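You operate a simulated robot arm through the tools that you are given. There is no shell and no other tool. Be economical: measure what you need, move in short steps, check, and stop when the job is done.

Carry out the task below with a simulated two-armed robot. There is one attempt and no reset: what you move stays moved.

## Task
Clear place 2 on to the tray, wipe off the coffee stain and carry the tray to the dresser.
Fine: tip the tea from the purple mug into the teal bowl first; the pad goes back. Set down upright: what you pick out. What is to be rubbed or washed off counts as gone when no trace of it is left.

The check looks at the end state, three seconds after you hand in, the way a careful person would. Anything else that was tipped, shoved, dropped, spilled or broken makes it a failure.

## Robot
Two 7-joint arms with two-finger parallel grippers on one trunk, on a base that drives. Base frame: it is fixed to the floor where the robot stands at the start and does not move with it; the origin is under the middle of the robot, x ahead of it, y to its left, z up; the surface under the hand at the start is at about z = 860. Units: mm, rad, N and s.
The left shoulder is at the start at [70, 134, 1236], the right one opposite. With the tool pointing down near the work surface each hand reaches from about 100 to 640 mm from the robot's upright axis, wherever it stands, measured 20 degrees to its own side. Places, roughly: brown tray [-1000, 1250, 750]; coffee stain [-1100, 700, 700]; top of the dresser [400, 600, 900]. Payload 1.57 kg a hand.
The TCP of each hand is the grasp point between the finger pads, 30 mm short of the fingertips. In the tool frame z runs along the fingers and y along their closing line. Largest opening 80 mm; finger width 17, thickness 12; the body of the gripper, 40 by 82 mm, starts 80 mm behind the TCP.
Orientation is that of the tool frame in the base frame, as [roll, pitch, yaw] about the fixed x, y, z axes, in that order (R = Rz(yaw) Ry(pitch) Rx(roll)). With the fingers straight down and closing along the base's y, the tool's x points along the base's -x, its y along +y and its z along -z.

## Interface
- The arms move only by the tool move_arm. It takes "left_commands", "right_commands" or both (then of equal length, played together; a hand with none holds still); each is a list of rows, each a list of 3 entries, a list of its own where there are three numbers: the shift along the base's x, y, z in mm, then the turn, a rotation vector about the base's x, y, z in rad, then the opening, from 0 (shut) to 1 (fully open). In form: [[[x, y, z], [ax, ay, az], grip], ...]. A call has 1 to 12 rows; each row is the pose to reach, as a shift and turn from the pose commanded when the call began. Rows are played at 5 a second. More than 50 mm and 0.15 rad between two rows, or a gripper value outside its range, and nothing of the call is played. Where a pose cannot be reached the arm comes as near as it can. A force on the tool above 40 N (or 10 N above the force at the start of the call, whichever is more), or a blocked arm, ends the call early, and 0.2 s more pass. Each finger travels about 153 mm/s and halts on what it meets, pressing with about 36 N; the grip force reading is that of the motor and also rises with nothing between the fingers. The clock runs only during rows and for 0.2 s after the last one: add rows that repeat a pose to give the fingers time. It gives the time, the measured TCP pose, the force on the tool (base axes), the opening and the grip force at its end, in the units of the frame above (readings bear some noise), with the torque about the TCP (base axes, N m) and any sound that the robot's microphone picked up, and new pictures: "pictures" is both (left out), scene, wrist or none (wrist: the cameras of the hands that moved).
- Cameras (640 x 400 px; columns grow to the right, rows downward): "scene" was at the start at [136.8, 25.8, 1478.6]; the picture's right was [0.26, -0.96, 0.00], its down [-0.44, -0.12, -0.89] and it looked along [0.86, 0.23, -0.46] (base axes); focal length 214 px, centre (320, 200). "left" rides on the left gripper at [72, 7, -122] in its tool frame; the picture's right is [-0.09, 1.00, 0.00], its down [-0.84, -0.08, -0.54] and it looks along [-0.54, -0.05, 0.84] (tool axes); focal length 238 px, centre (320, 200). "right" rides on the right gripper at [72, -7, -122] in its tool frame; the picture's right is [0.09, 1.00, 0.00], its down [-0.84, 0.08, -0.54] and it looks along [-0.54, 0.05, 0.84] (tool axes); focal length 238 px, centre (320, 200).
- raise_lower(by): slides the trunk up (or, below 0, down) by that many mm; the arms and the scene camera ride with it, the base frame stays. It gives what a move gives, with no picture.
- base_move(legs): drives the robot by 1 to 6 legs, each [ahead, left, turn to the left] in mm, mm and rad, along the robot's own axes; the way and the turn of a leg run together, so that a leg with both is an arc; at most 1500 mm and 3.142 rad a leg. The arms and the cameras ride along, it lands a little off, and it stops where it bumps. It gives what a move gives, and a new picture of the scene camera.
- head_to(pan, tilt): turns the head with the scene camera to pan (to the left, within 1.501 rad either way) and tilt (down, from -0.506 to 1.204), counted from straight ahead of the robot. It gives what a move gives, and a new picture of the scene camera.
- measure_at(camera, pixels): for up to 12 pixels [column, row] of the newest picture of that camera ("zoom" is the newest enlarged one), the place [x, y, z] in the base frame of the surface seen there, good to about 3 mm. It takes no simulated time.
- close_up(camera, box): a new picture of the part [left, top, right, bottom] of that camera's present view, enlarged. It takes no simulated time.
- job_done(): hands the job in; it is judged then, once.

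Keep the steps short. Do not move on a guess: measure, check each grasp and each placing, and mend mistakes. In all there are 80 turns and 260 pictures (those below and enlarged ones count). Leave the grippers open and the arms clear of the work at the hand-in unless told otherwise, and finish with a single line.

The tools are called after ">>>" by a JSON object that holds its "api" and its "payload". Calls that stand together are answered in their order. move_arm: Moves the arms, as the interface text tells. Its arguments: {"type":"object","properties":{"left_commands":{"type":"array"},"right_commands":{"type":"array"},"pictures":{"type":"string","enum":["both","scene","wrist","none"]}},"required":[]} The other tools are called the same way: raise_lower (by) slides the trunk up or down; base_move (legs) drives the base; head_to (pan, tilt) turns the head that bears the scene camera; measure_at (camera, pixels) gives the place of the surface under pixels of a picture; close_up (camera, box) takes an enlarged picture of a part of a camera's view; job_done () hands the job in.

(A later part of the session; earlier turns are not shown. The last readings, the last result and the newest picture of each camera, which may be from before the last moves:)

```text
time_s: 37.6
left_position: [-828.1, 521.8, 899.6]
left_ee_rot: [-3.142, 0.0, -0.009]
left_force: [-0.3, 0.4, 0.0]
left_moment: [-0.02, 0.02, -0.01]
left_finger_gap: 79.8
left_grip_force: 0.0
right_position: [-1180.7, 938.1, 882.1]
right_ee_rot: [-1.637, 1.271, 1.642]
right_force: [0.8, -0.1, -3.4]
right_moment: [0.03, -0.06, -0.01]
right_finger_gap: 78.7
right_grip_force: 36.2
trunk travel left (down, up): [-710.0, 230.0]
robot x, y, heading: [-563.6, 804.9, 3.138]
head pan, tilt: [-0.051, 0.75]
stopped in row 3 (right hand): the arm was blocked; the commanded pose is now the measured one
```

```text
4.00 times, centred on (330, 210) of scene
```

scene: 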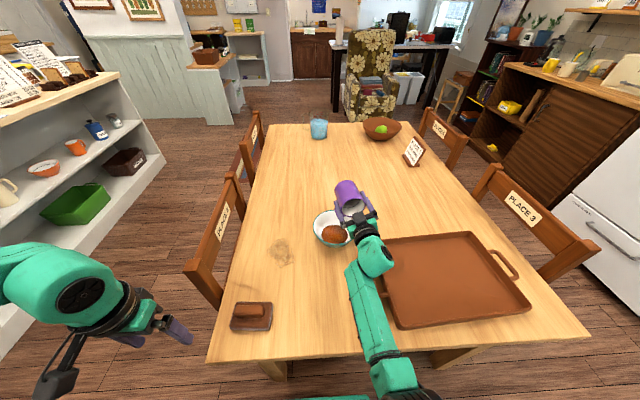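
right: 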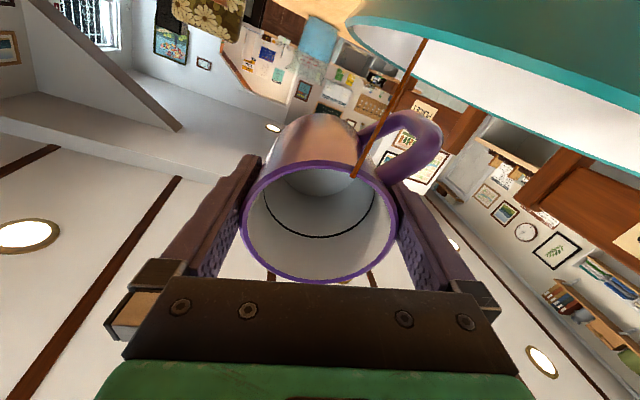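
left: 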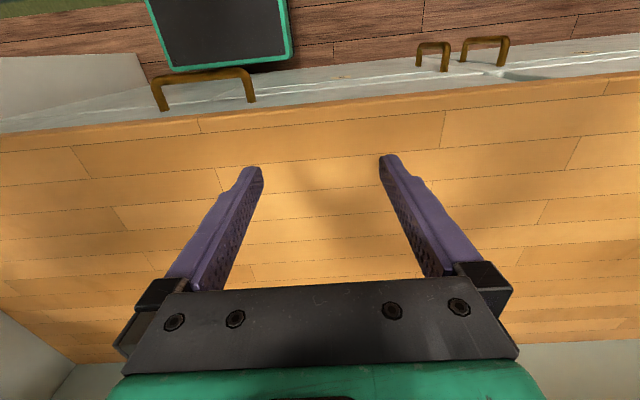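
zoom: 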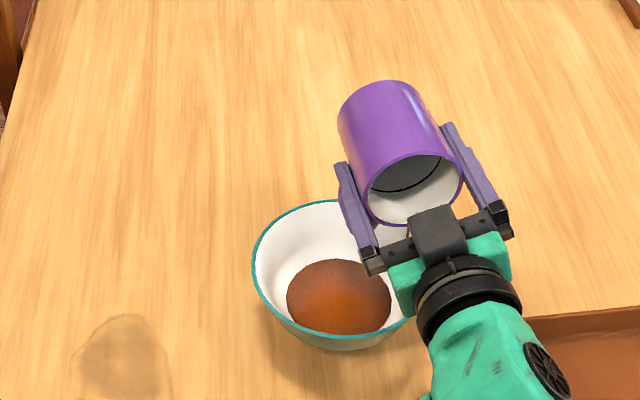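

The arm is at a joint limit, but trunk and base moves carry it without that. The stream has nearly ended and falls within the bowl. I raise the trunk 45 mm (clears the wrist camera from the bowl) and drive 45 mm left to centre the lip.

>>> {"api": "raise_lower", "payload": {"by": 45}}

>>> {"api": "base_move", "payload": {"legs": [[0, 45, 0]]}}

>>> {"api": "close_up", "payload": {"camera": "scene", "box": [270, 160, 390, 260]}}

>>> {"api": "close_up", "payload": {"camera": "right", "box": [0, 0, 640, 400]}}

```text
time_s: 38.5
left_position: [-829.2, 521.8, 944.1]
left_ee_rot: [3.141, 0.001, -0.009]
left_force: [-0.8, -1.2, -0.4]
left_moment: [0.02, 0.01, 0.01]
left_finger_gap: 80.2
left_grip_force: 0.1
right_position: [-1183.0, 938.3, 927.8]
right_ee_rot: [-1.634, 1.272, 1.648]
right_force: [0.5, 0.9, -3.0]
right_moment: [0.02, -0.06, -0.03]
right_finger_gap: 78.6
right_grip_force: 35.5
trunk travel left (down, up): [-755.0, 185.0]
robot x, y, heading: [-562.0, 804.0, 3.132]
head pan, tilt: [-0.051, 0.75]
```

```text
time_s: 39.4
left_position: [-829.6, 478.9, 944.5]
left_ee_rot: [3.139, 0.001, -0.008]
left_force: [-0.7, -0.1, -0.5]
left_moment: [-0.04, -0.02, 0.0]
left_finger_gap: 79.8
left_grip_force: 0.1
right_position: [-1181.4, 897.1, 926.3]
right_ee_rot: [-1.633, 1.275, 1.65]
right_force: [0.6, 0.8, -3.0]
right_moment: [0.01, -0.04, 0.03]
right_finger_gap: 78.9
right_grip_force: 36.0
trunk travel left (down, up): [-755.0, 185.0]
robot x, y, heading: [-564.7, 760.3, 3.138]
head pan, tilt: [-0.051, 0.75]
```

scene: 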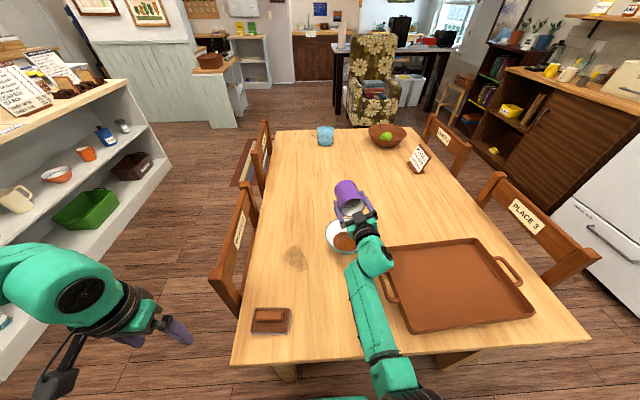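

```text
4.00 times, centred on (330, 210) of scene
```

zoom: 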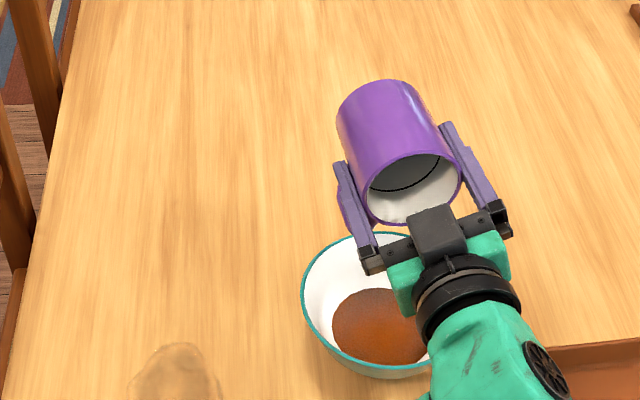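

```text
1.00 times, centred on (320, 200) of right (not enlarged: the box is as wide or as high as the picture)
```

zoom: 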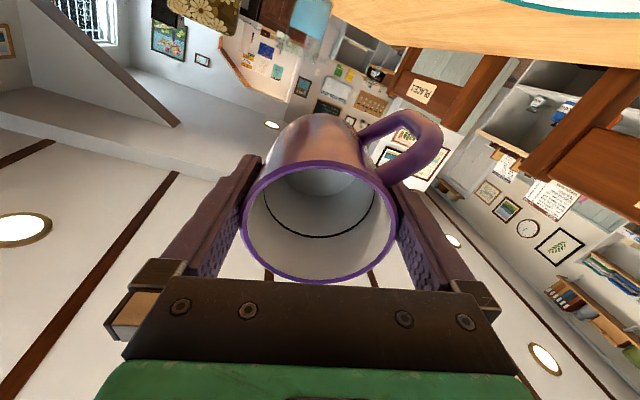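

The stream has stopped, and the lip is now over the bowl. The mug is at ~89°; I try tipping it further (about +15°) with a little lift to drain the rest.

>>> {"api": "move_arm", "payload": {"right_commands": [[[3, 0, 6], [-0.015, 0.09, 0], 0.6], [[6, 0, 12], [-0.03, 0.18, 0], 0.6], [[10, 0, 18], [-0.045, 0.27, 0], 0.6], [[10, 0, 18], [-0.045, 0.27, 0], 0.6], [[10, 0, 18], [-0.045, 0.27, 0], 0.6], [[10, 0, 18], [-0.045, 0.27, 0], 0.6]]}}

>>> {"api": "close_up", "payload": {"camera": "scene", "box": [270, 160, 390, 260]}}

```text
time_s: 40.1
left_position: [-830.2, 476.7, 944.8]
left_ee_rot: [-3.139, 0.0, -0.01]
left_force: [0.1, 0.5, 0.3]
left_moment: [0.03, 0.0, 0.01]
left_finger_gap: 80.2
left_grip_force: 0.0
right_position: [-1171.2, 938.8, 924.5]
right_ee_rot: [-1.229, 1.108, 2.021]
right_force: [0.3, -0.5, -2.6]
right_moment: [0.04, -0.08, -0.03]
right_finger_gap: 78.7
right_grip_force: 35.7
trunk travel left (down, up): [-755.0, 185.0]
robot x, y, heading: [-563.0, 763.3, 3.133]
head pan, tilt: [-0.051, 0.75]
stopped in row 3 (right hand): the arm was blocked; the commanded pose is now the measured one
```

scene: 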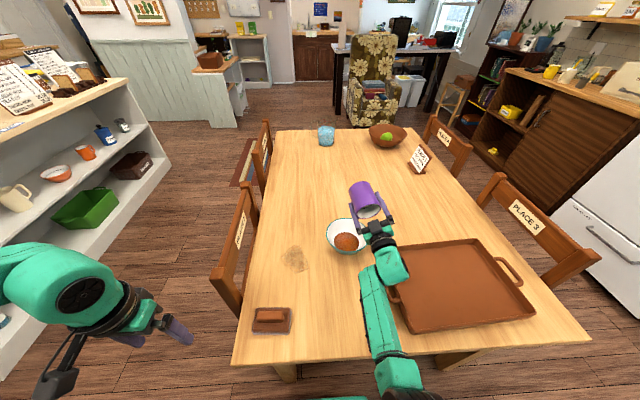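
right: 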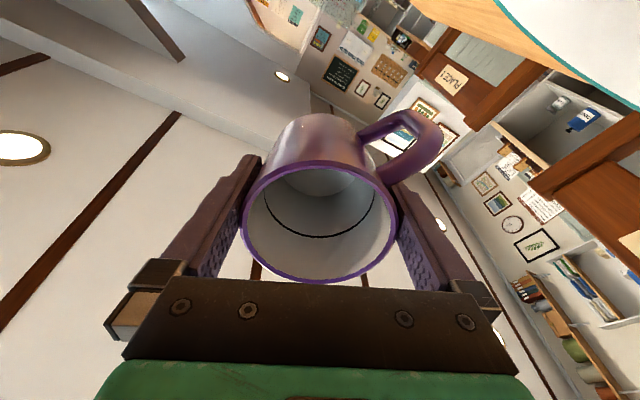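

```text
4.00 times, centred on (330, 210) of scene
```

zoom: 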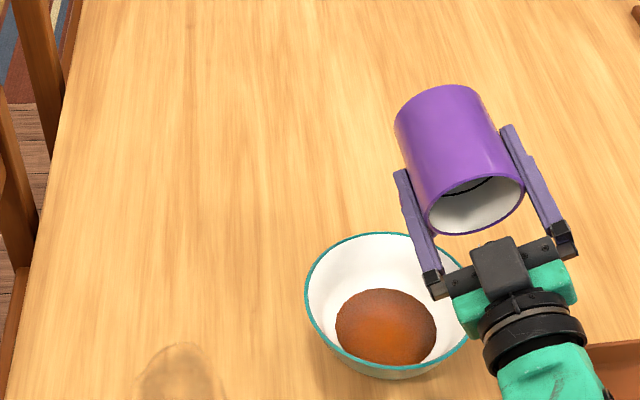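

Now tilted ~99°, nothing drips, the mug looks empty and the tea is all in the bowl. I bring the mug upright again while drawing back and up.

>>> {"api": "move_arm", "payload": {"right_commands": [[[5, 2, 8], [0.0202, -0.1416, 0], 0.6], [[12, 5, 16], [0.0404, -0.2832, 0], 0.6], [[24, 10, 24], [0.0606, -0.4248, 0], 0.6], [[36, 15, 32], [0.0808, -0.5664, 0], 0.6], [[48, 20, 40], [0.101, -0.708, 0], 0.6], [[60, 25, 40], [0.1212, -0.8496, 0], 0.6], [[75, 30, 40], [0.1414, -0.9912, 0], 0.6], [[90, 35, 40], [0.1616, -1.1328, 0], 0.6], [[105, 40, 40], [0.1818, -1.2744, 0], 0.6], [[120, 45, 40], [0.202, -1.416, 0], 0.6], [[135, 50, 40], [0.2222, -1.5576, 0], 0.6], [[150, 50, 40], [0.2424, -1.699, 0], 0.6]]}}

```text
time_s: 42.7
left_position: [-828.8, 478.0, 945.1]
left_ee_rot: [-3.14, -0.001, -0.009]
left_force: [1.1, 0.7, -0.3]
left_moment: [-0.02, 0.01, -0.03]
left_finger_gap: 79.9
left_grip_force: 0.0
right_position: [-1022.2, 989.0, 965.4]
right_ee_rot: [-3.14, 0.004, 0.58]
right_force: [0.4, -0.9, -2.9]
right_moment: [0.03, -0.01, 0.04]
right_finger_gap: 78.8
right_grip_force: 36.2
trunk travel left (down, up): [-755.0, 185.0]
robot x, y, heading: [-566.1, 761.6, 3.13]
head pan, tilt: [-0.051, 0.75]
```

scene: 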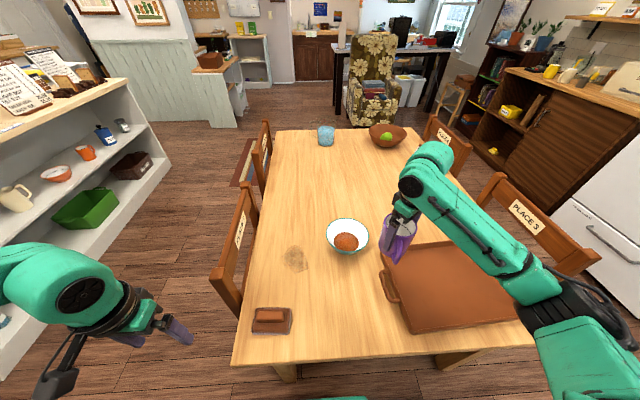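
right: 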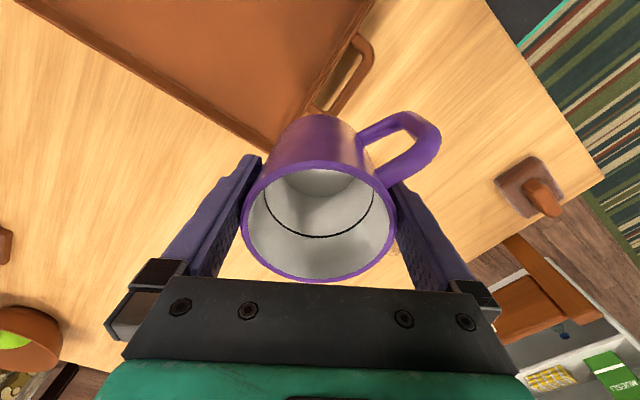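

The mug is empty and level. I measure the tray precisely before placing.

>>> {"api": "close_up", "payload": {"camera": "scene", "box": [360, 220, 560, 345]}}

>>> {"api": "measure_at", "payload": {"camera": "scene", "pixels": [[410, 331], [533, 313], [483, 240], [430, 310], [500, 300], [390, 288], [508, 268], [465, 255], [450, 290], [235, 362]]}}

```text
3.20 times, centred on (460, 282) of scene
```

zoom: 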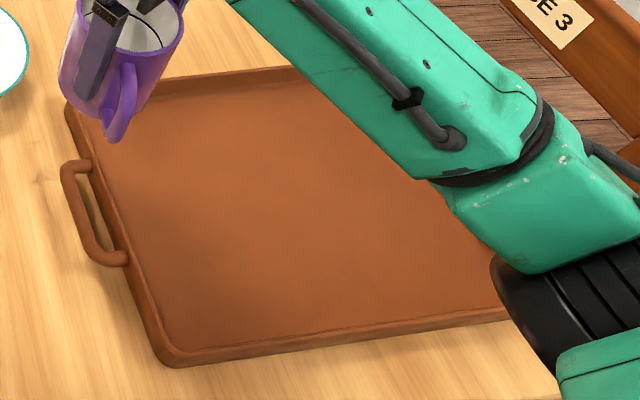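

```text
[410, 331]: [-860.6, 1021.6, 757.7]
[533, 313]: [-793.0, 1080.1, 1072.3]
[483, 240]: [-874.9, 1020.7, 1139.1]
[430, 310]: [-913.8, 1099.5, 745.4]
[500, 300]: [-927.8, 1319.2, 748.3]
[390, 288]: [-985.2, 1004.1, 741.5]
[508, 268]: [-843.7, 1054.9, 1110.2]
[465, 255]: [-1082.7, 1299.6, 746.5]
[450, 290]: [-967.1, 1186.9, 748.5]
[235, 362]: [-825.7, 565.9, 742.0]
```

Tray: floor z≈747, y from ~1015 to 1375, x from -855 to -1130. I drive 310 mm to the right so the mug comes over the tray's right part.

>>> {"api": "base_move", "payload": {"legs": [[0, -305, 0]]}}

```text
time_s: 44.8
left_position: [-826.3, 778.1, 944.3]
left_ee_rot: [3.141, 0.001, -0.008]
left_force: [-0.2, 0.6, -0.1]
left_moment: [-0.01, -0.01, 0.03]
left_finger_gap: 79.9
left_grip_force: 0.1
right_position: [-1020.2, 1289.6, 966.0]
right_ee_rot: [-3.138, 0.007, 0.583]
right_force: [0.2, -0.9, -4.0]
right_moment: [0.03, -0.02, -0.03]
right_finger_gap: 78.6
right_grip_force: 36.8
trunk travel left (down, up): [-755.0, 185.0]
robot x, y, heading: [-563.5, 1060.0, 3.137]
head pan, tilt: [-0.051, 0.75]
```

scene: 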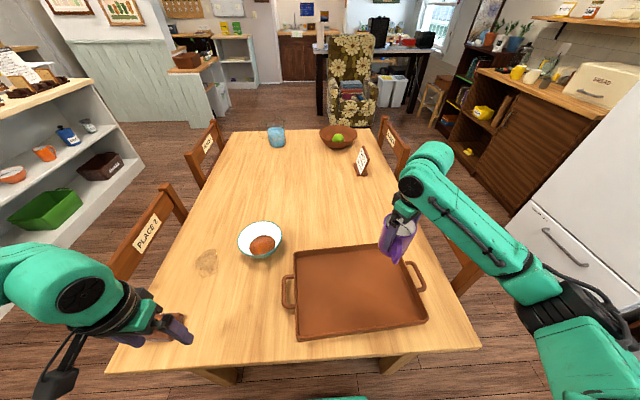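

I measure the tray's corners from here.

>>> {"api": "measure_at", "payload": {"camera": "scene", "pixels": [[297, 338], [424, 320], [292, 252], [384, 247], [285, 292], [420, 277], [350, 295], [380, 280]]}}

>>> {"api": "close_up", "payload": {"camera": "scene", "box": [270, 190, 440, 350]}}

```text
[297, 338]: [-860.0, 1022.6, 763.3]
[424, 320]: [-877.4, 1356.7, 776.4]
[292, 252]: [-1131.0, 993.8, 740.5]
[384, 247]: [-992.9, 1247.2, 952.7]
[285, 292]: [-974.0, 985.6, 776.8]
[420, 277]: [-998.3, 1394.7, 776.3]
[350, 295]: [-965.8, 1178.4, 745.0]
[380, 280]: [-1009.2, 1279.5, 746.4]
```

```text
2.50 times, centred on (355, 270) of scene
```

zoom: 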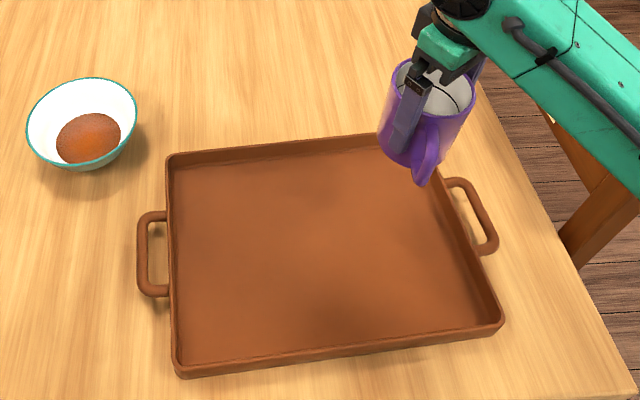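

I lower the mug to the tray at about (-985,1285), bottom just reaching the tray floor (TCP z≈811).

>>> {"api": "move_arm", "payload": {"right_commands": [[[35, -5, 0], [0, 0, 0], 0.6], [[35, -5, -40], [0, 0, 0], 0.6], [[35, -5, -80], [0, 0, 0], 0.6], [[35, -5, -115], [0, 0, 0], 0.6], [[35, -5, -140], [0, 0, 0], 0.6], [[35, -5, -150], [0, 0, 0], 0.6], [[35, -5, -154], [0, 0, 0], 0.6], [[35, -5, -154], [0, 0, 0], 0.6]]}}

>>> {"api": "close_up", "payload": {"camera": "scene", "box": [270, 190, 440, 350]}}

```text
time_s: 46.6
left_position: [-825.9, 778.4, 945.2]
left_ee_rot: [-3.141, 0.0, -0.009]
left_force: [-0.1, -0.2, 0.1]
left_moment: [0.0, 0.0, -0.03]
left_finger_gap: 79.9
left_grip_force: 0.0
right_position: [-985.7, 1284.1, 810.5]
right_ee_rot: [-3.139, 0.008, 0.582]
right_force: [0.9, 0.1, -1.2]
right_moment: [0.01, -0.08, 0.01]
right_finger_gap: 78.8
right_grip_force: 36.1
trunk travel left (down, up): [-755.0, 185.0]
robot x, y, heading: [-562.6, 1062.5, 3.134]
head pan, tilt: [-0.051, 0.75]
```

scene: 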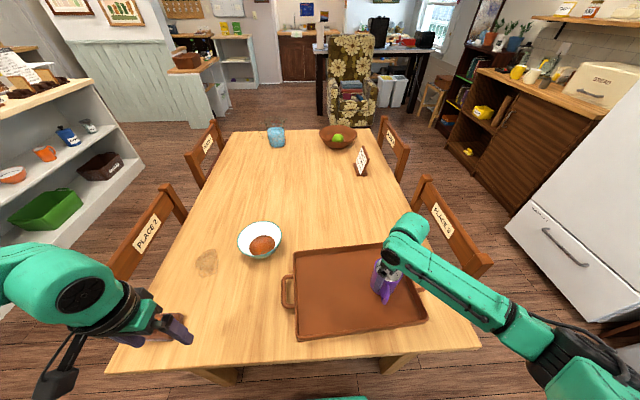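
right: 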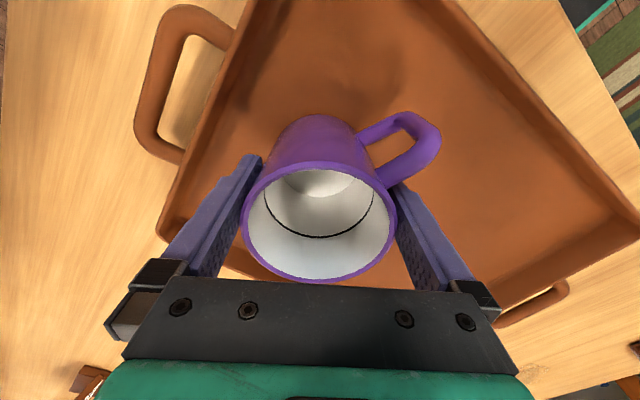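

```text
2.50 times, centred on (355, 270) of scene
```

zoom: 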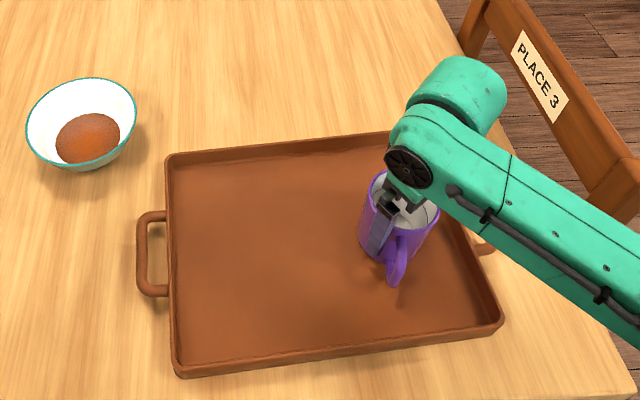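

Force reading falls (−1.2 N), so it just touches. I go 2 mm lower, open, and lift slowly straight up.

>>> {"api": "move_arm", "payload": {"right_commands": [[[0, 0, -2], [0, 0, 0], 0.6], [[0, 0, -2], [0, 0, 0], 1], [[0, 0, -2], [0, 0, 0], 1], [[0, 0, 8], [0, 0, 0], 1], [[0, 0, 18], [0, 0, 0], 1], [[0, 0, 30], [0, 0, 0], 1]]}}

>>> {"api": "close_up", "payload": {"camera": "scene", "box": [270, 190, 440, 350]}}

```text
time_s: 48.0
left_position: [-826.7, 778.4, 945.7]
left_ee_rot: [3.141, -0.001, -0.01]
left_force: [-0.2, -0.2, 0.1]
left_moment: [-0.01, -0.01, -0.03]
left_finger_gap: 80.0
left_grip_force: 0.1
right_position: [-985.0, 1285.9, 841.2]
right_ee_rot: [-3.138, 0.008, 0.582]
right_force: [0.3, -1.1, -0.2]
right_moment: [-0.01, 0.03, -0.03]
right_finger_gap: 80.2
right_grip_force: 0.1
trunk travel left (down, up): [-755.0, 185.0]
robot x, y, heading: [-563.1, 1065.3, 3.132]
head pan, tilt: [-0.051, 0.75]
```

scene: 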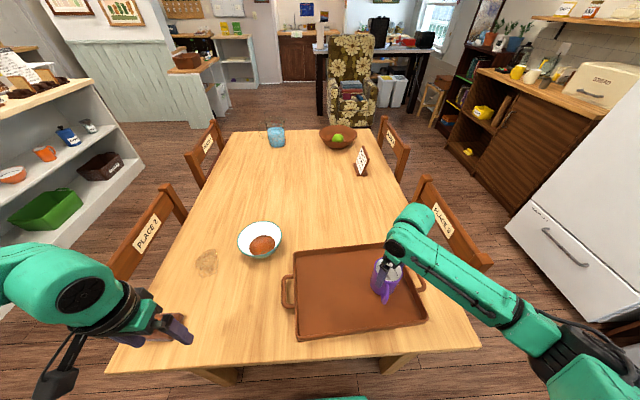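
right: 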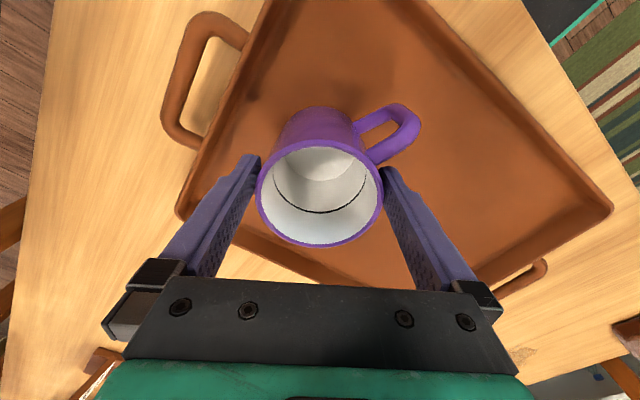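

```text
2.50 times, centred on (355, 270) of scene
```

zoom: 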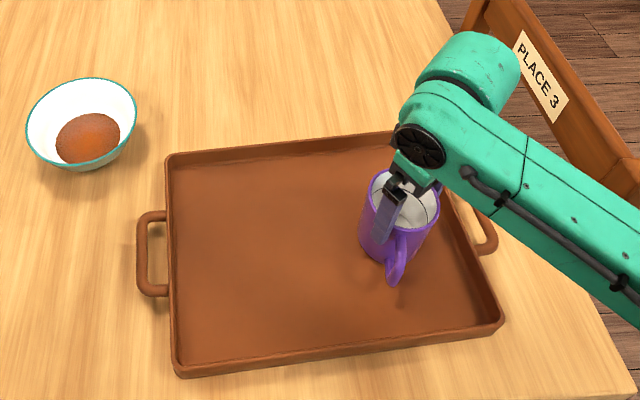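

The mug stays upright on the tray as the fingers slide off. I raise the right hand clear and straighten it.

>>> {"api": "move_arm", "payload": {"right_commands": [[[0, 0, 25], [0, 0, 0], 1], [[0, 0, 60], [0, 0, 0], 1], [[0, 0, 95], [0, 0, -0.14], 1], [[0, 0, 125], [0, 0, -0.28], 1], [[0, 0, 125], [0, 0, -0.42], 1], [[0, 0, 125], [0, 0, -0.57], 1]], "pictures": "none"}}

>>> {"api": "base_move", "payload": {"legs": [[0, 172, 0]]}}

>>> {"api": "close_up", "payload": {"camera": "scene", "box": [250, 170, 410, 270]}}

```text
time_s: 49.4
left_position: [-826.7, 779.2, 945.2]
left_ee_rot: [-3.141, 0.0, -0.009]
left_force: [-0.7, -0.3, 0.1]
left_moment: [-0.01, -0.06, -0.01]
left_finger_gap: 79.9
left_grip_force: 0.0
right_position: [-984.2, 1284.8, 967.2]
right_ee_rot: [-3.139, 0.009, 0.01]
right_force: [-0.1, 0.8, 0.6]
right_moment: [0.01, 0.01, 0.0]
right_finger_gap: 79.9
right_grip_force: 0.2
trunk travel left (down, up): [-755.0, 185.0]
robot x, y, heading: [-562.2, 1062.3, 3.136]
head pan, tilt: [-0.051, 0.75]
```

```text
time_s: 50.9
left_position: [-826.3, 608.1, 946.2]
left_ee_rot: [3.14, 0.0, -0.004]
left_force: [-0.4, -0.4, 0.2]
left_moment: [-0.02, 0.04, -0.02]
left_finger_gap: 79.9
left_grip_force: 0.0
right_position: [-986.4, 1114.6, 965.1]
right_ee_rot: [-3.14, 0.009, 0.014]
right_force: [0.0, -0.2, 0.0]
right_moment: [0.0, 0.01, -0.01]
right_finger_gap: 80.3
right_grip_force: 0.0
trunk travel left (down, up): [-755.0, 185.0]
robot x, y, heading: [-562.9, 894.6, 3.138]
head pan, tilt: [-0.051, 0.75]
```

scene: 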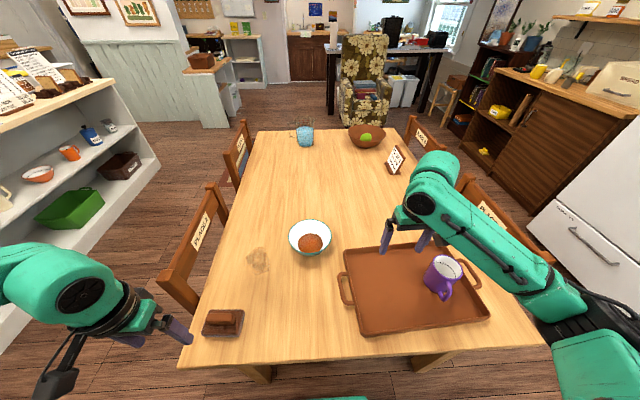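

```text
4.00 times, centred on (330, 220) of scene
```

zoom: 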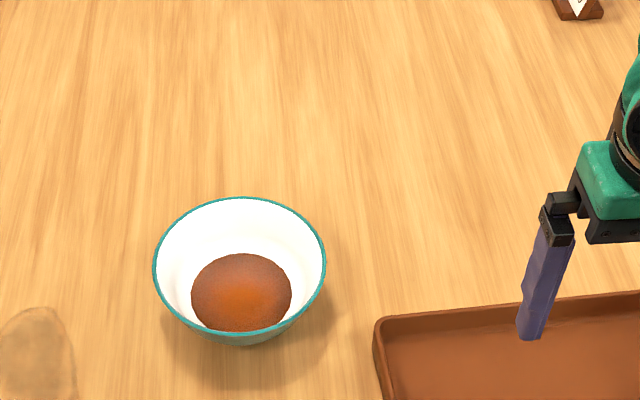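

>>> {"api": "measure_at", "payload": {"camera": "zoom", "pixels": [[154, 262], [325, 262], [240, 199], [240, 333], [192, 290], [290, 285], [242, 325], [242, 256], [180, 265], [302, 262]]}}

```text
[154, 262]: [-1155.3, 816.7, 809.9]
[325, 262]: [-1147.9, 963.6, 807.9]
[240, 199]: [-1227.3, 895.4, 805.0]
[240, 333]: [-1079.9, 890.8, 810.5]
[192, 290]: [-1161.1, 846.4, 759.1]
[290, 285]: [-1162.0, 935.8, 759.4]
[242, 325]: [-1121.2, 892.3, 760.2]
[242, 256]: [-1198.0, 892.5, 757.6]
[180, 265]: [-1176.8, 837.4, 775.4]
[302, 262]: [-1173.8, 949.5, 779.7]
```

Bowl: centre (-1153.5, 890), rim radius 73, rim z 808, walls lean ~20°. I bring both hands, tilted 0.35 rad outward, to just above the rim on either side (y ±).

>>> {"api": "move_arm", "payload": {"left_commands": [[[-33, 19, 0], [0.035, 0, 0], 0.5], [[-65, 38, 0], [0.07, 0, 0], 0.5], [[-98, 56, 0], [0.105, 0, 0], 0.5], [[-131, 75, 0], [0.14, 0, 0], 0.5], [[-163, 94, 0], [0.175, 0, 0], 0.5], [[-196, 113, 0], [0.21, 0, 0], 0.5], [[-229, 131, -15], [0.245, 0, 0], 0.5], [[-262, 150, -30], [0.28, 0, 0], 0.5], [[-294, 169, -50], [0.315, 0, 0], 0.5], [[-327, 188, -77], [0.35, 0, 0.005], 0.5], [[-327, 188, -77], [0.35, 0, 0.005], 0.5]], "right_commands": [[[-17, -13, 0], [-0.035, 0, 0], 0.5], [[-34, -26, 0], [-0.07, 0, 0], 0.5], [[-50, -39, 0], [-0.105, 0, 0], 0.5], [[-67, -52, 0], [-0.14, 0, 0], 0.5], [[-84, -65, -10], [-0.175, 0, 0], 0.5], [[-100, -78, -25], [-0.21, 0, 0], 0.5], [[-117, -91, -40], [-0.245, 0, 0], 0.5], [[-134, -104, -55], [-0.28, 0, 0], 0.5], [[-150, -117, -75], [-0.315, 0, 0], 0.5], [[-167, -131, -96], [-0.35, 0, -0.01], 0.5], [[-167, -131, -96], [-0.35, 0, -0.01], 0.5]]}}

>>> {"api": "close_up", "payload": {"camera": "scene", "box": [230, 160, 390, 260]}}

```text
time_s: 53.3
left_position: [-1071.8, 765.7, 923.0]
left_ee_rot: [-2.795, 0.004, 0.003]
left_force: [-0.5, -0.3, 1.2]
left_moment: [-0.04, 0.03, 0.0]
left_finger_gap: 39.9
left_grip_force: 0.0
left hand out of reach, approached as far as the arm can: row 8, 9, 10, 11
right_position: [-1153.1, 982.1, 871.6]
right_ee_rot: [2.794, 0.011, 0.001]
right_force: [0.9, -0.5, -0.8]
right_moment: [-0.01, -0.03, -0.04]
right_finger_gap: 40.3
right_grip_force: 0.1
trunk travel left (down, up): [-755.0, 185.0]
robot x, y, heading: [-563.7, 892.9, 3.14]
head pan, tilt: [-0.051, 0.75]
```

scene: 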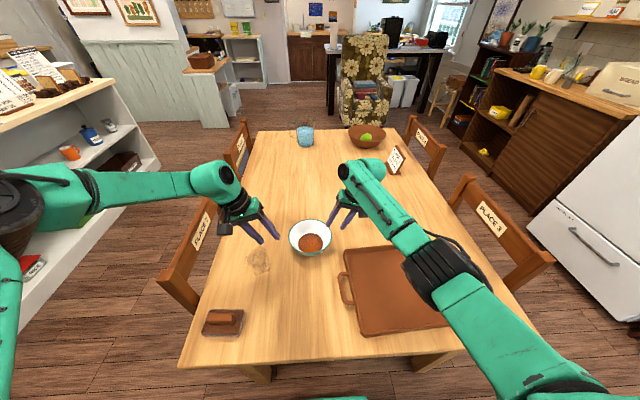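
right: 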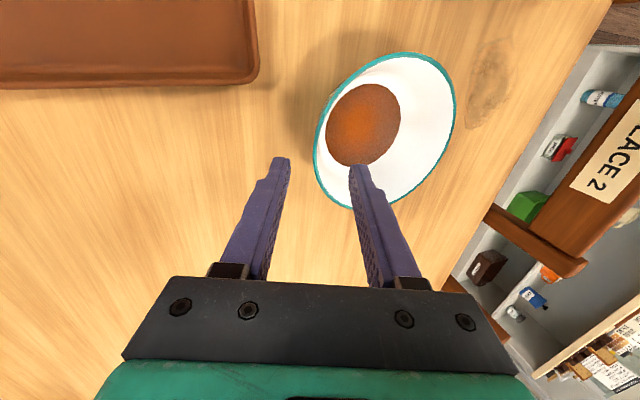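
left: 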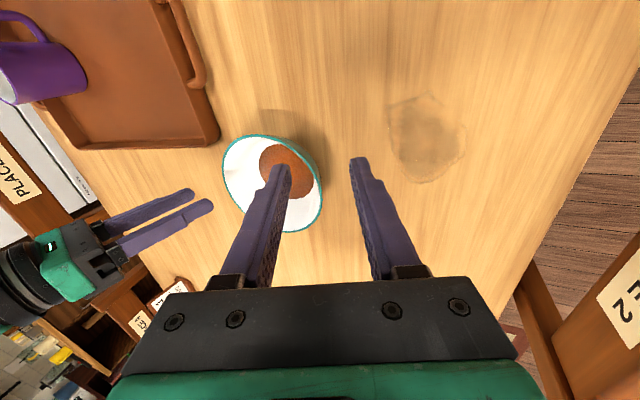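

```text
4.00 times, centred on (310, 210) of scene
```

zoom: 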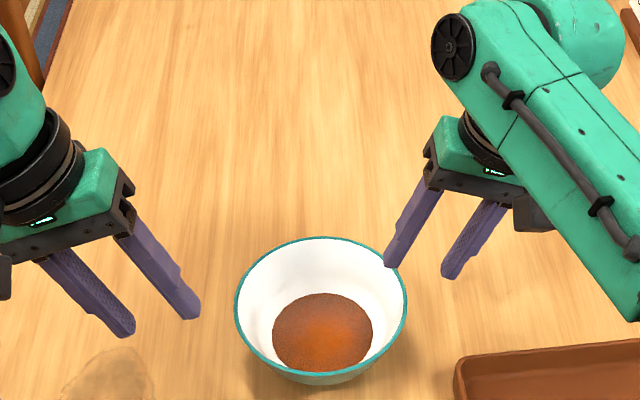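

The left arm cannot get there in this posture, but a one-hand rim grip is sound: the bowl's weight is borne by the pad length. I lower the right hand over the rim at the +y side, along the wall slope.

>>> {"api": "move_arm", "payload": {"right_commands": [[[0, -6, -18], [0, 0, 0], 0.5], [[0, -12, -36], [0, 0, 0], 0.5], [[0, -17, -52], [0, 0, 0], 0.5], [[0, -21, -66], [0, 0, 0], 0.5], [[0, -21, -66], [0, 0, 0], 0.5]]}}

>>> {"api": "close_up", "payload": {"camera": "scene", "box": [250, 180, 370, 260]}}

```text
time_s: 54.5
left_position: [-1072.7, 766.2, 923.4]
left_ee_rot: [-2.795, 0.006, 0.0]
left_force: [0.7, 1.0, 0.2]
left_moment: [-0.03, -0.02, 0.0]
left_finger_gap: 40.2
left_grip_force: 0.2
right_position: [-1148.7, 961.2, 804.3]
right_ee_rot: [2.795, 0.013, 0.0]
right_force: [0.2, -0.6, -0.1]
right_moment: [0.01, -0.02, 0.01]
right_finger_gap: 40.0
right_grip_force: 0.1
right hand out of reach, approached as far as the arm can: row 4, 5
trunk travel left (down, up): [-755.0, 185.0]
robot x, y, heading: [-564.3, 895.1, 3.138]
head pan, tilt: [-0.051, 0.75]
```

scene: 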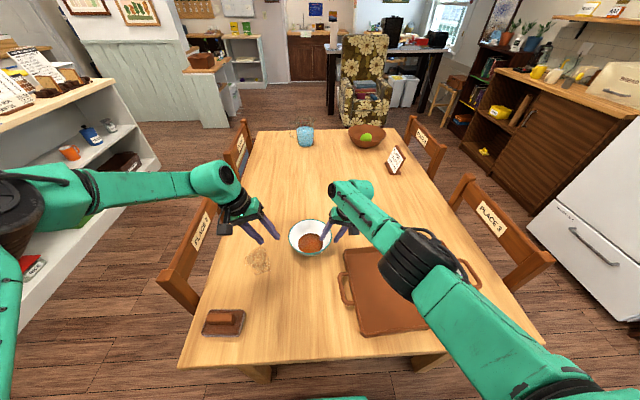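
right: 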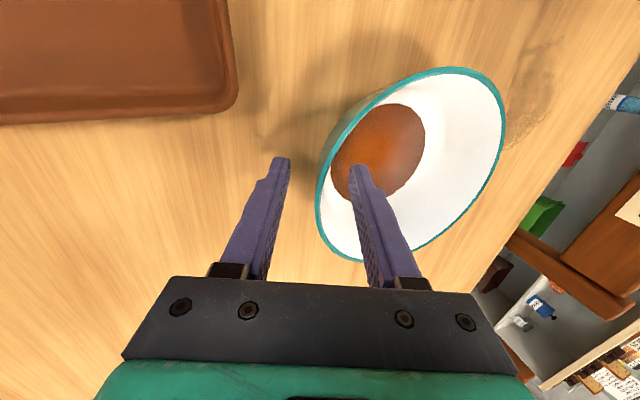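

```text
5.00 times, centred on (310, 220) of scene
```

zoom: 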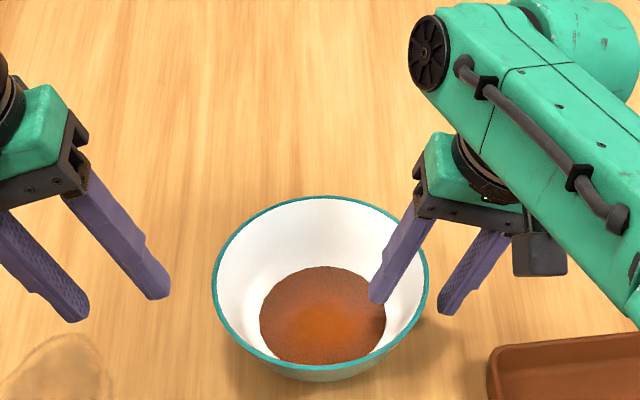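

The bowl wall is between the two fingers. I close on it.

>>> {"api": "move_arm", "payload": {"right_commands": [[[3, 0, 0], [0, 0, 0], 0.25], [[3, 0, 0], [0, 0, 0], 0.1], [[3, 0, 0], [0, 0, 0], 0], [[3, 0, 0], [0, 0, 0], 0]]}}

>>> {"api": "close_up", "payload": {"camera": "scene", "box": [250, 180, 370, 260]}}

```text
time_s: 55.5
left_position: [-1071.0, 764.2, 923.1]
left_ee_rot: [-2.792, 0.003, 0.002]
left_force: [-1.4, -0.3, -0.2]
left_moment: [0.0, 0.0, -0.03]
left_finger_gap: 39.8
left_grip_force: 0.2
right_position: [-1145.7, 958.1, 804.8]
right_ee_rot: [2.794, 0.013, 0.002]
right_force: [-2.5, -4.1, 8.1]
right_moment: [-1.08, 0.59, -0.16]
right_finger_gap: 10.5
right_grip_force: 28.7
trunk travel left (down, up): [-755.0, 185.0]
robot x, y, heading: [-563.0, 894.1, 3.137]
head pan, tilt: [-0.051, 0.75]
```

scene: 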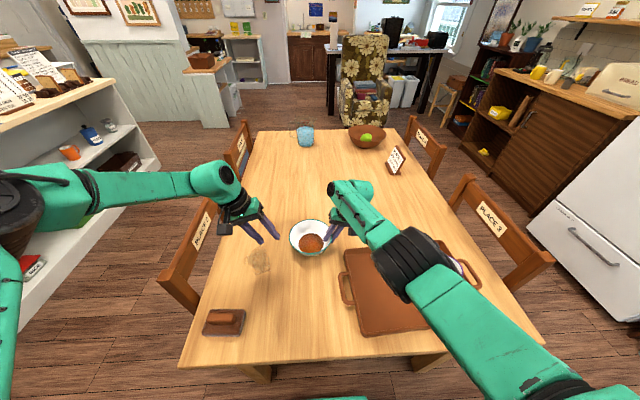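
right: 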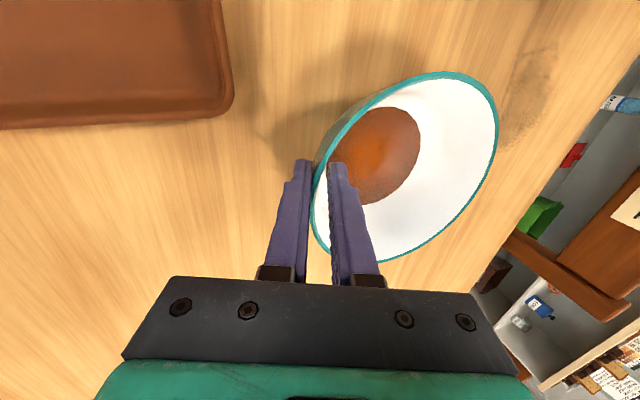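

```text
5.00 times, centred on (310, 220) of scene
```

zoom: 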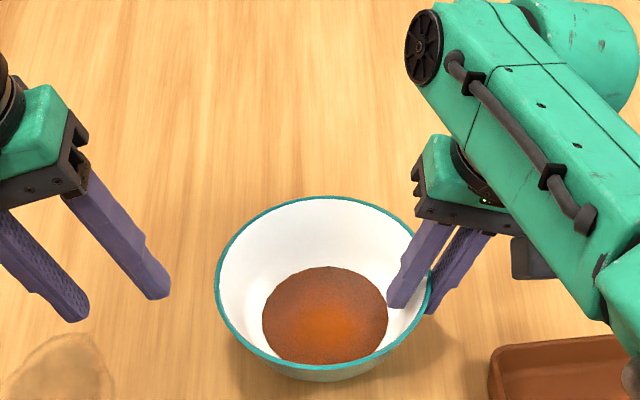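

Gripped (gap 10.5). I lift just 12 mm and check that the bowl stays level.

>>> {"api": "move_arm", "payload": {"right_commands": [[[0, 0, 4], [0, 0, 0], 0], [[0, 0, 8], [0, 0, 0], 0], [[0, 0, 13], [0, 0, 0], 0], [[0, 0, 13], [0, 0, 0], 0]]}}

>>> {"api": "close_up", "payload": {"camera": "scene", "box": [250, 180, 370, 260]}}

>>> {"api": "measure_at", "payload": {"camera": "zoom", "pixels": [[218, 280], [312, 197], [325, 372], [395, 345]]}}

```text
time_s: 56.5
left_position: [-1071.6, 765.4, 924.0]
left_ee_rot: [-2.794, 0.001, 0.003]
left_force: [-0.3, 0.7, -0.4]
left_moment: [0.0, 0.01, 0.01]
left_finger_gap: 39.8
left_grip_force: 0.0
right_position: [-1145.2, 962.9, 816.2]
right_ee_rot: [2.797, 0.008, 0.001]
right_force: [0.0, 0.6, -2.0]
right_moment: [0.11, -0.05, 0.06]
right_finger_gap: 9.5
right_grip_force: 27.8
trunk travel left (down, up): [-755.0, 185.0]
robot x, y, heading: [-564.0, 893.9, 3.138]
head pan, tilt: [-0.051, 0.75]
```

scene: 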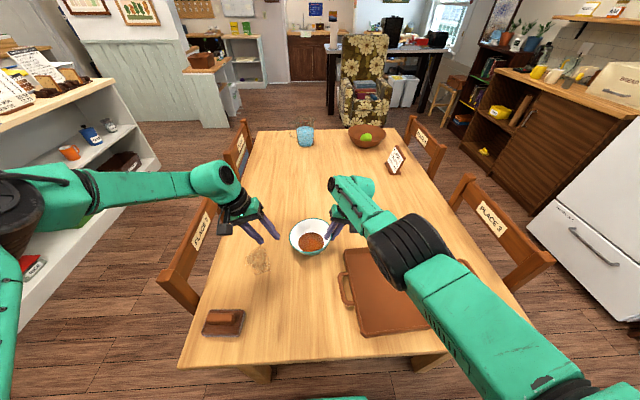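
right: 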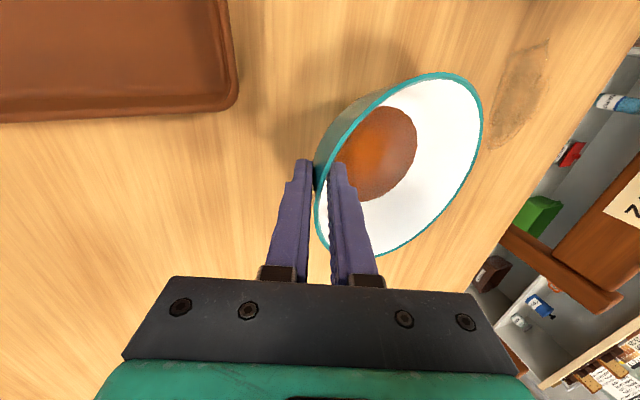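

```text
5.00 times, centred on (310, 220) of scene
```

zoom: 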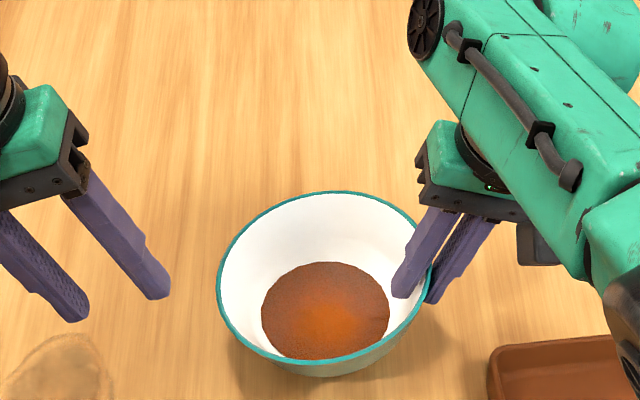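

```text
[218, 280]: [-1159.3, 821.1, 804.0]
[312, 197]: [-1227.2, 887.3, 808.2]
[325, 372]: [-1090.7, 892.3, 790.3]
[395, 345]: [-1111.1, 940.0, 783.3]
```

The bowl sags a little to the far side (~6°). I lift a further 25 mm and counter-rotate by 0.1 rad to level it.

>>> {"api": "move_arm", "payload": {"right_commands": [[[0, 0, 6], [-0.02, 0, 0], 0], [[0, 0, 12], [-0.05, 0, 0], 0], [[0, 0, 18], [-0.08, 0, 0], 0], [[0, 0, 25], [-0.1, 0, 0], 0], [[0, 0, 25], [-0.1, 0, 0], 0]]}}

>>> {"api": "close_up", "payload": {"camera": "scene", "box": [250, 180, 370, 260]}}

>>> {"api": "measure_at", "payload": {"camera": "zoom", "pixels": [[218, 280], [220, 260], [318, 186], [330, 365]]}}

```text
time_s: 57.7
left_position: [-1071.8, 766.0, 921.8]
left_ee_rot: [-2.794, 0.001, 0.002]
left_force: [0.5, -0.1, 1.3]
left_moment: [-0.01, 0.0, 0.03]
left_finger_gap: 40.2
left_grip_force: 0.1
right_position: [-1156.4, 953.8, 842.7]
right_ee_rot: [2.719, 0.049, 0.015]
right_force: [-0.1, 0.0, -4.0]
right_moment: [0.24, -0.04, 0.01]
right_finger_gap: 9.6
right_grip_force: 28.0
right hand out of reach, approached as far as the arm can: row 3, 4
trunk travel left (down, up): [-755.0, 185.0]
robot x, y, heading: [-563.2, 896.9, 3.139]
head pan, tilt: [-0.051, 0.75]
```

scene: 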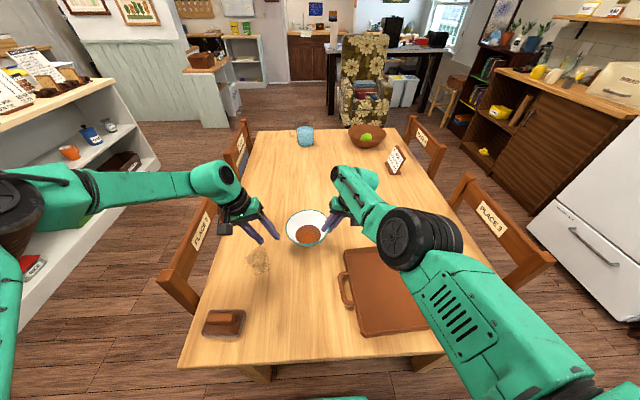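
right: 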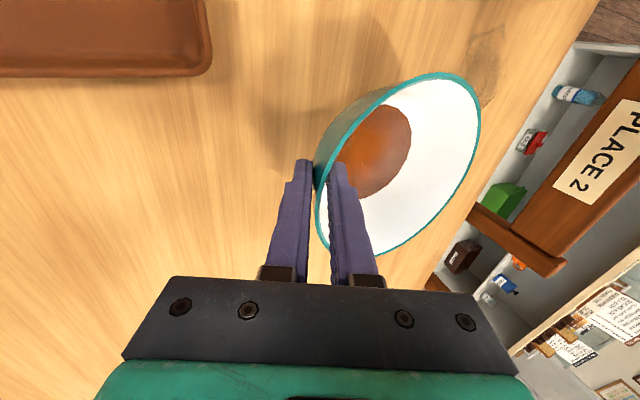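

```text
5.00 times, centred on (310, 220) of scene
```

zoom: 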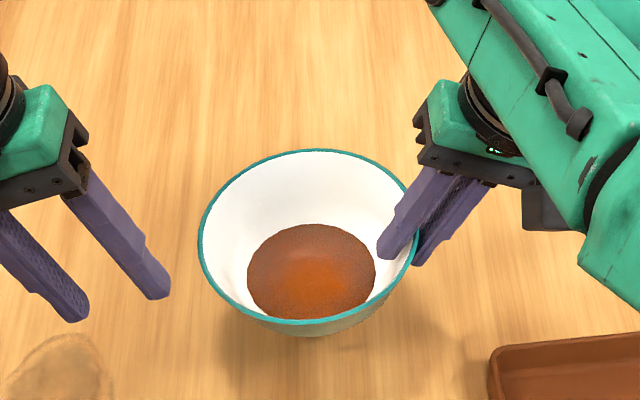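

```text
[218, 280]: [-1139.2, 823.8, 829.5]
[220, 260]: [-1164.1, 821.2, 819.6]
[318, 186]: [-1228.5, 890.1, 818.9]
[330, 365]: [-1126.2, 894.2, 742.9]
```

>>> {"api": "measure_at", "payload": {"camera": "zoom", "pixels": [[200, 240], [417, 245], [310, 151], [300, 322], [350, 315], [390, 185]]}}

```text
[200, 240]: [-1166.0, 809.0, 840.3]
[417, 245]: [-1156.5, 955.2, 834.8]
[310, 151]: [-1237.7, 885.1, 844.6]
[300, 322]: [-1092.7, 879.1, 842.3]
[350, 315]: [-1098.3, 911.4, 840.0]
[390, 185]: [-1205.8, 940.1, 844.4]
```

The bowl is level within 2–3° (rim z 840). I raise the trunk 30 mm to clear the tray and drive 222 mm right.

>>> {"api": "raise_lower", "payload": {"by": 30}}

>>> {"api": "base_move", "payload": {"legs": [[0, -222, 0]]}}

>>> {"api": "close_up", "payload": {"camera": "scene", "box": [250, 180, 410, 280]}}

```text
time_s: 58.4
left_position: [-1072.9, 766.4, 952.6]
left_ee_rot: [-2.794, 0.004, 0.0]
left_force: [0.4, -0.2, 0.7]
left_moment: [-0.02, -0.02, 0.0]
left_finger_gap: 39.8
left_grip_force: 0.0
right_position: [-1157.1, 952.4, 873.8]
right_ee_rot: [2.72, 0.046, 0.014]
right_force: [0.7, -0.6, -4.1]
right_moment: [0.25, -0.05, -0.02]
right_finger_gap: 9.5
right_grip_force: 28.0
trunk travel left (down, up): [-785.0, 155.0]
robot x, y, heading: [-562.7, 889.9, 3.138]
head pan, tilt: [-0.051, 0.75]
```

```text
time_s: 60.1
left_position: [-1071.3, 986.7, 952.9]
left_ee_rot: [-2.794, 0.002, 0.002]
left_force: [-0.7, 0.2, 0.1]
left_moment: [0.03, 0.02, -0.03]
left_finger_gap: 40.3
left_grip_force: 0.0
right_position: [-1156.9, 1175.1, 874.6]
right_ee_rot: [2.723, 0.049, 0.014]
right_force: [-0.2, 0.8, -3.9]
right_moment: [0.27, -0.03, 0.04]
right_finger_gap: 9.6
right_grip_force: 27.6
trunk travel left (down, up): [-785.0, 155.0]
robot x, y, heading: [-559.7, 1115.5, 3.139]
head pan, tilt: [-0.051, 0.75]
```

scene: 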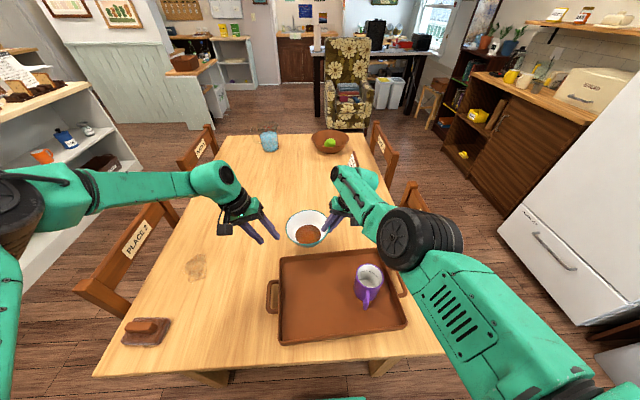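

```text
4.00 times, centred on (330, 230) of scene
```

zoom: 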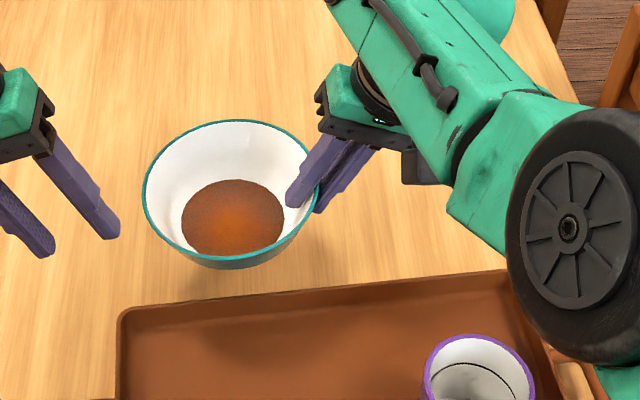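

Level still. I draw the bowl 150 mm toward me over the tray, moving the left hand out of the way.

>>> {"api": "move_arm", "payload": {"right_commands": [[[15, 0, 0], [0, 0, 0], 0], [[35, 0, 0], [0, 0, 0], 0], [[55, 0, 0], [0, 0, 0], 0], [[75, 0, 0], [0, 0, 0], 0], [[95, 0, 0], [0, 0, 0], 0], [[115, 0, 0], [0, 0, 0], 0], [[135, 0, 0], [0, 0, 0], 0], [[152, 0, 0], [0, 0, 0], 0], [[152, 0, 0], [0, 0, 0], 0]], "left_commands": [[[0, -20, 0], [0, 0, 0], 0.5], [[0, -40, 0], [0, 0, 0], 0.5], [[20, -60, 0], [0, 0, 0], 0.5], [[40, -80, 0], [0, 0, 0], 0.5], [[60, -100, 0], [0, 0, 0], 0.5], [[80, -120, 0], [0, 0, 0], 0.5], [[100, -140, 0], [0, 0, 0], 0.5], [[120, -150, 0], [0, 0, 0], 0.5], [[120, -150, 0], [0, 0, 0], 0.5]], "pictures": "scene"}}

>>> {"api": "close_up", "payload": {"camera": "scene", "box": [250, 220, 410, 320]}}

```text
time_s: 62.1
left_position: [-950.9, 837.2, 952.6]
left_ee_rot: [-2.796, 0.002, 0.002]
left_force: [-0.6, -0.1, -0.9]
left_moment: [0.01, -0.02, 0.0]
left_finger_gap: 39.8
left_grip_force: 0.2
left hand out of reach, approached as far as the arm can: row 1, 2
right_position: [-1157.2, 1175.0, 873.7]
right_ee_rot: [2.721, 0.046, 0.013]
right_force: [0.3, 0.7, -4.1]
right_moment: [0.23, -0.05, 0.02]
right_finger_gap: 9.6
right_grip_force: 27.7
right hand out of reach, approached as far as the arm can: row 1, 2, 3, 4, 5, 6, 7, 8, 9
trunk travel left (down, up): [-785.0, 155.0]
robot x, y, heading: [-565.1, 1115.2, 3.135]
head pan, tilt: [-0.051, 0.75]
```

scene: 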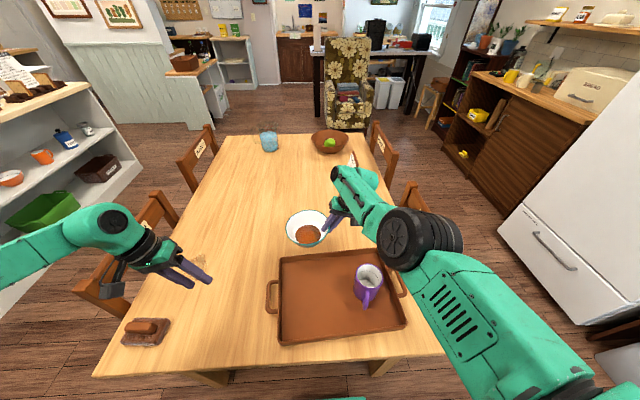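

```text
4.00 times, centred on (330, 270) of scene
```

zoom: 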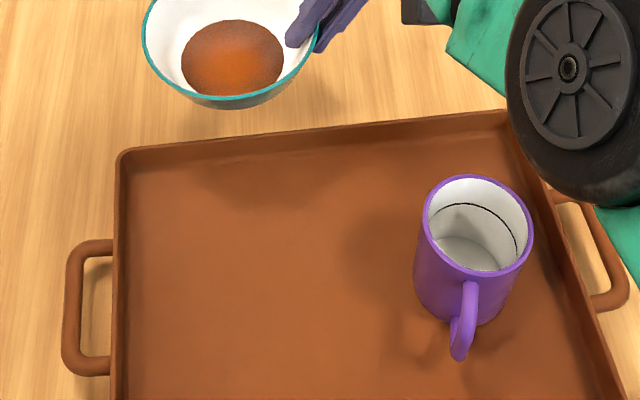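

The arm's joints are stuck at a limit there, so I use the base instead: driving 150 mm back brings the bowl over the tray rigidly.

>>> {"api": "base_move", "payload": {"legs": [[-150, 0, 0]]}}

>>> {"api": "close_up", "payload": {"camera": "scene", "box": [250, 180, 410, 280]}}

>>> {"api": "close_up", "payload": {"camera": "right", "box": [0, 0, 640, 400]}}

```text
time_s: 63.5
left_position: [-801.2, 837.3, 952.6]
left_ee_rot: [-2.795, -0.001, 0.001]
left_force: [-0.1, 0.0, -0.5]
left_moment: [0.0, 0.01, 0.0]
left_finger_gap: 39.8
left_grip_force: 0.0
right_position: [-1006.5, 1174.7, 872.4]
right_ee_rot: [2.721, 0.047, 0.013]
right_force: [0.3, -0.5, -3.8]
right_moment: [0.26, -0.04, 0.02]
right_finger_gap: 9.7
right_grip_force: 27.6
trunk travel left (down, up): [-785.0, 155.0]
robot x, y, heading: [-408.6, 1113.5, 3.138]
head pan, tilt: [-0.051, 0.75]
```

scene: 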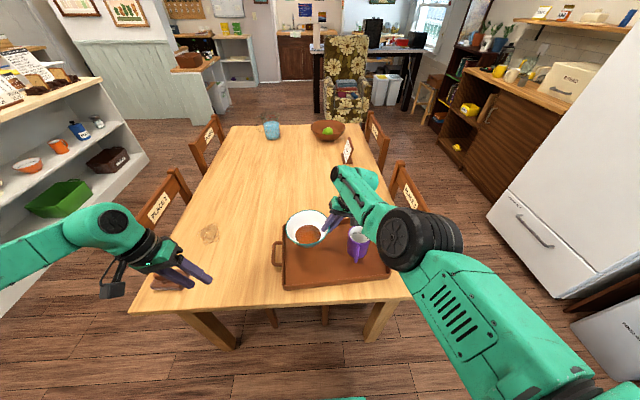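

```text
4.00 times, centred on (330, 230) of scene
```

zoom: 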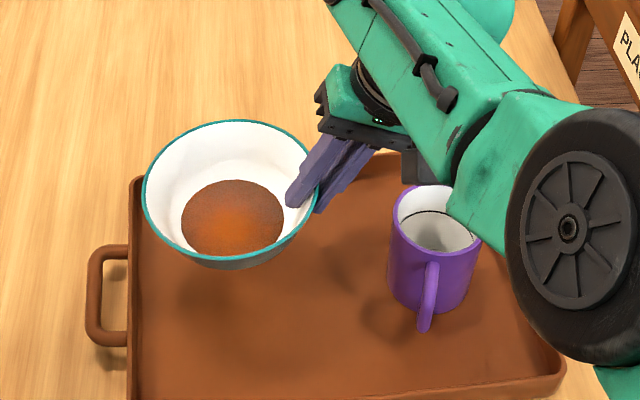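

```text
1.00 times, centred on (320, 200) of right (not enlarged: the box is as wide or as high as the picture)
```

zoom: 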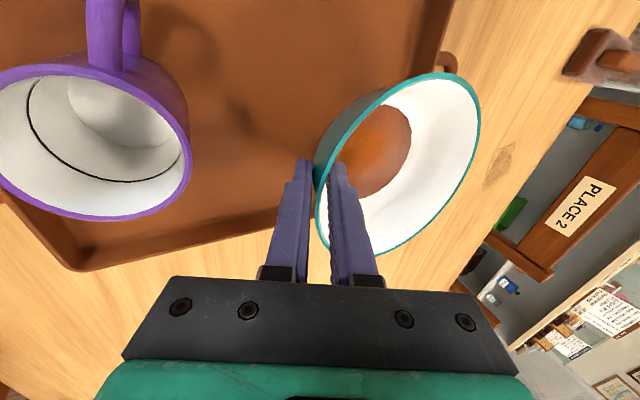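

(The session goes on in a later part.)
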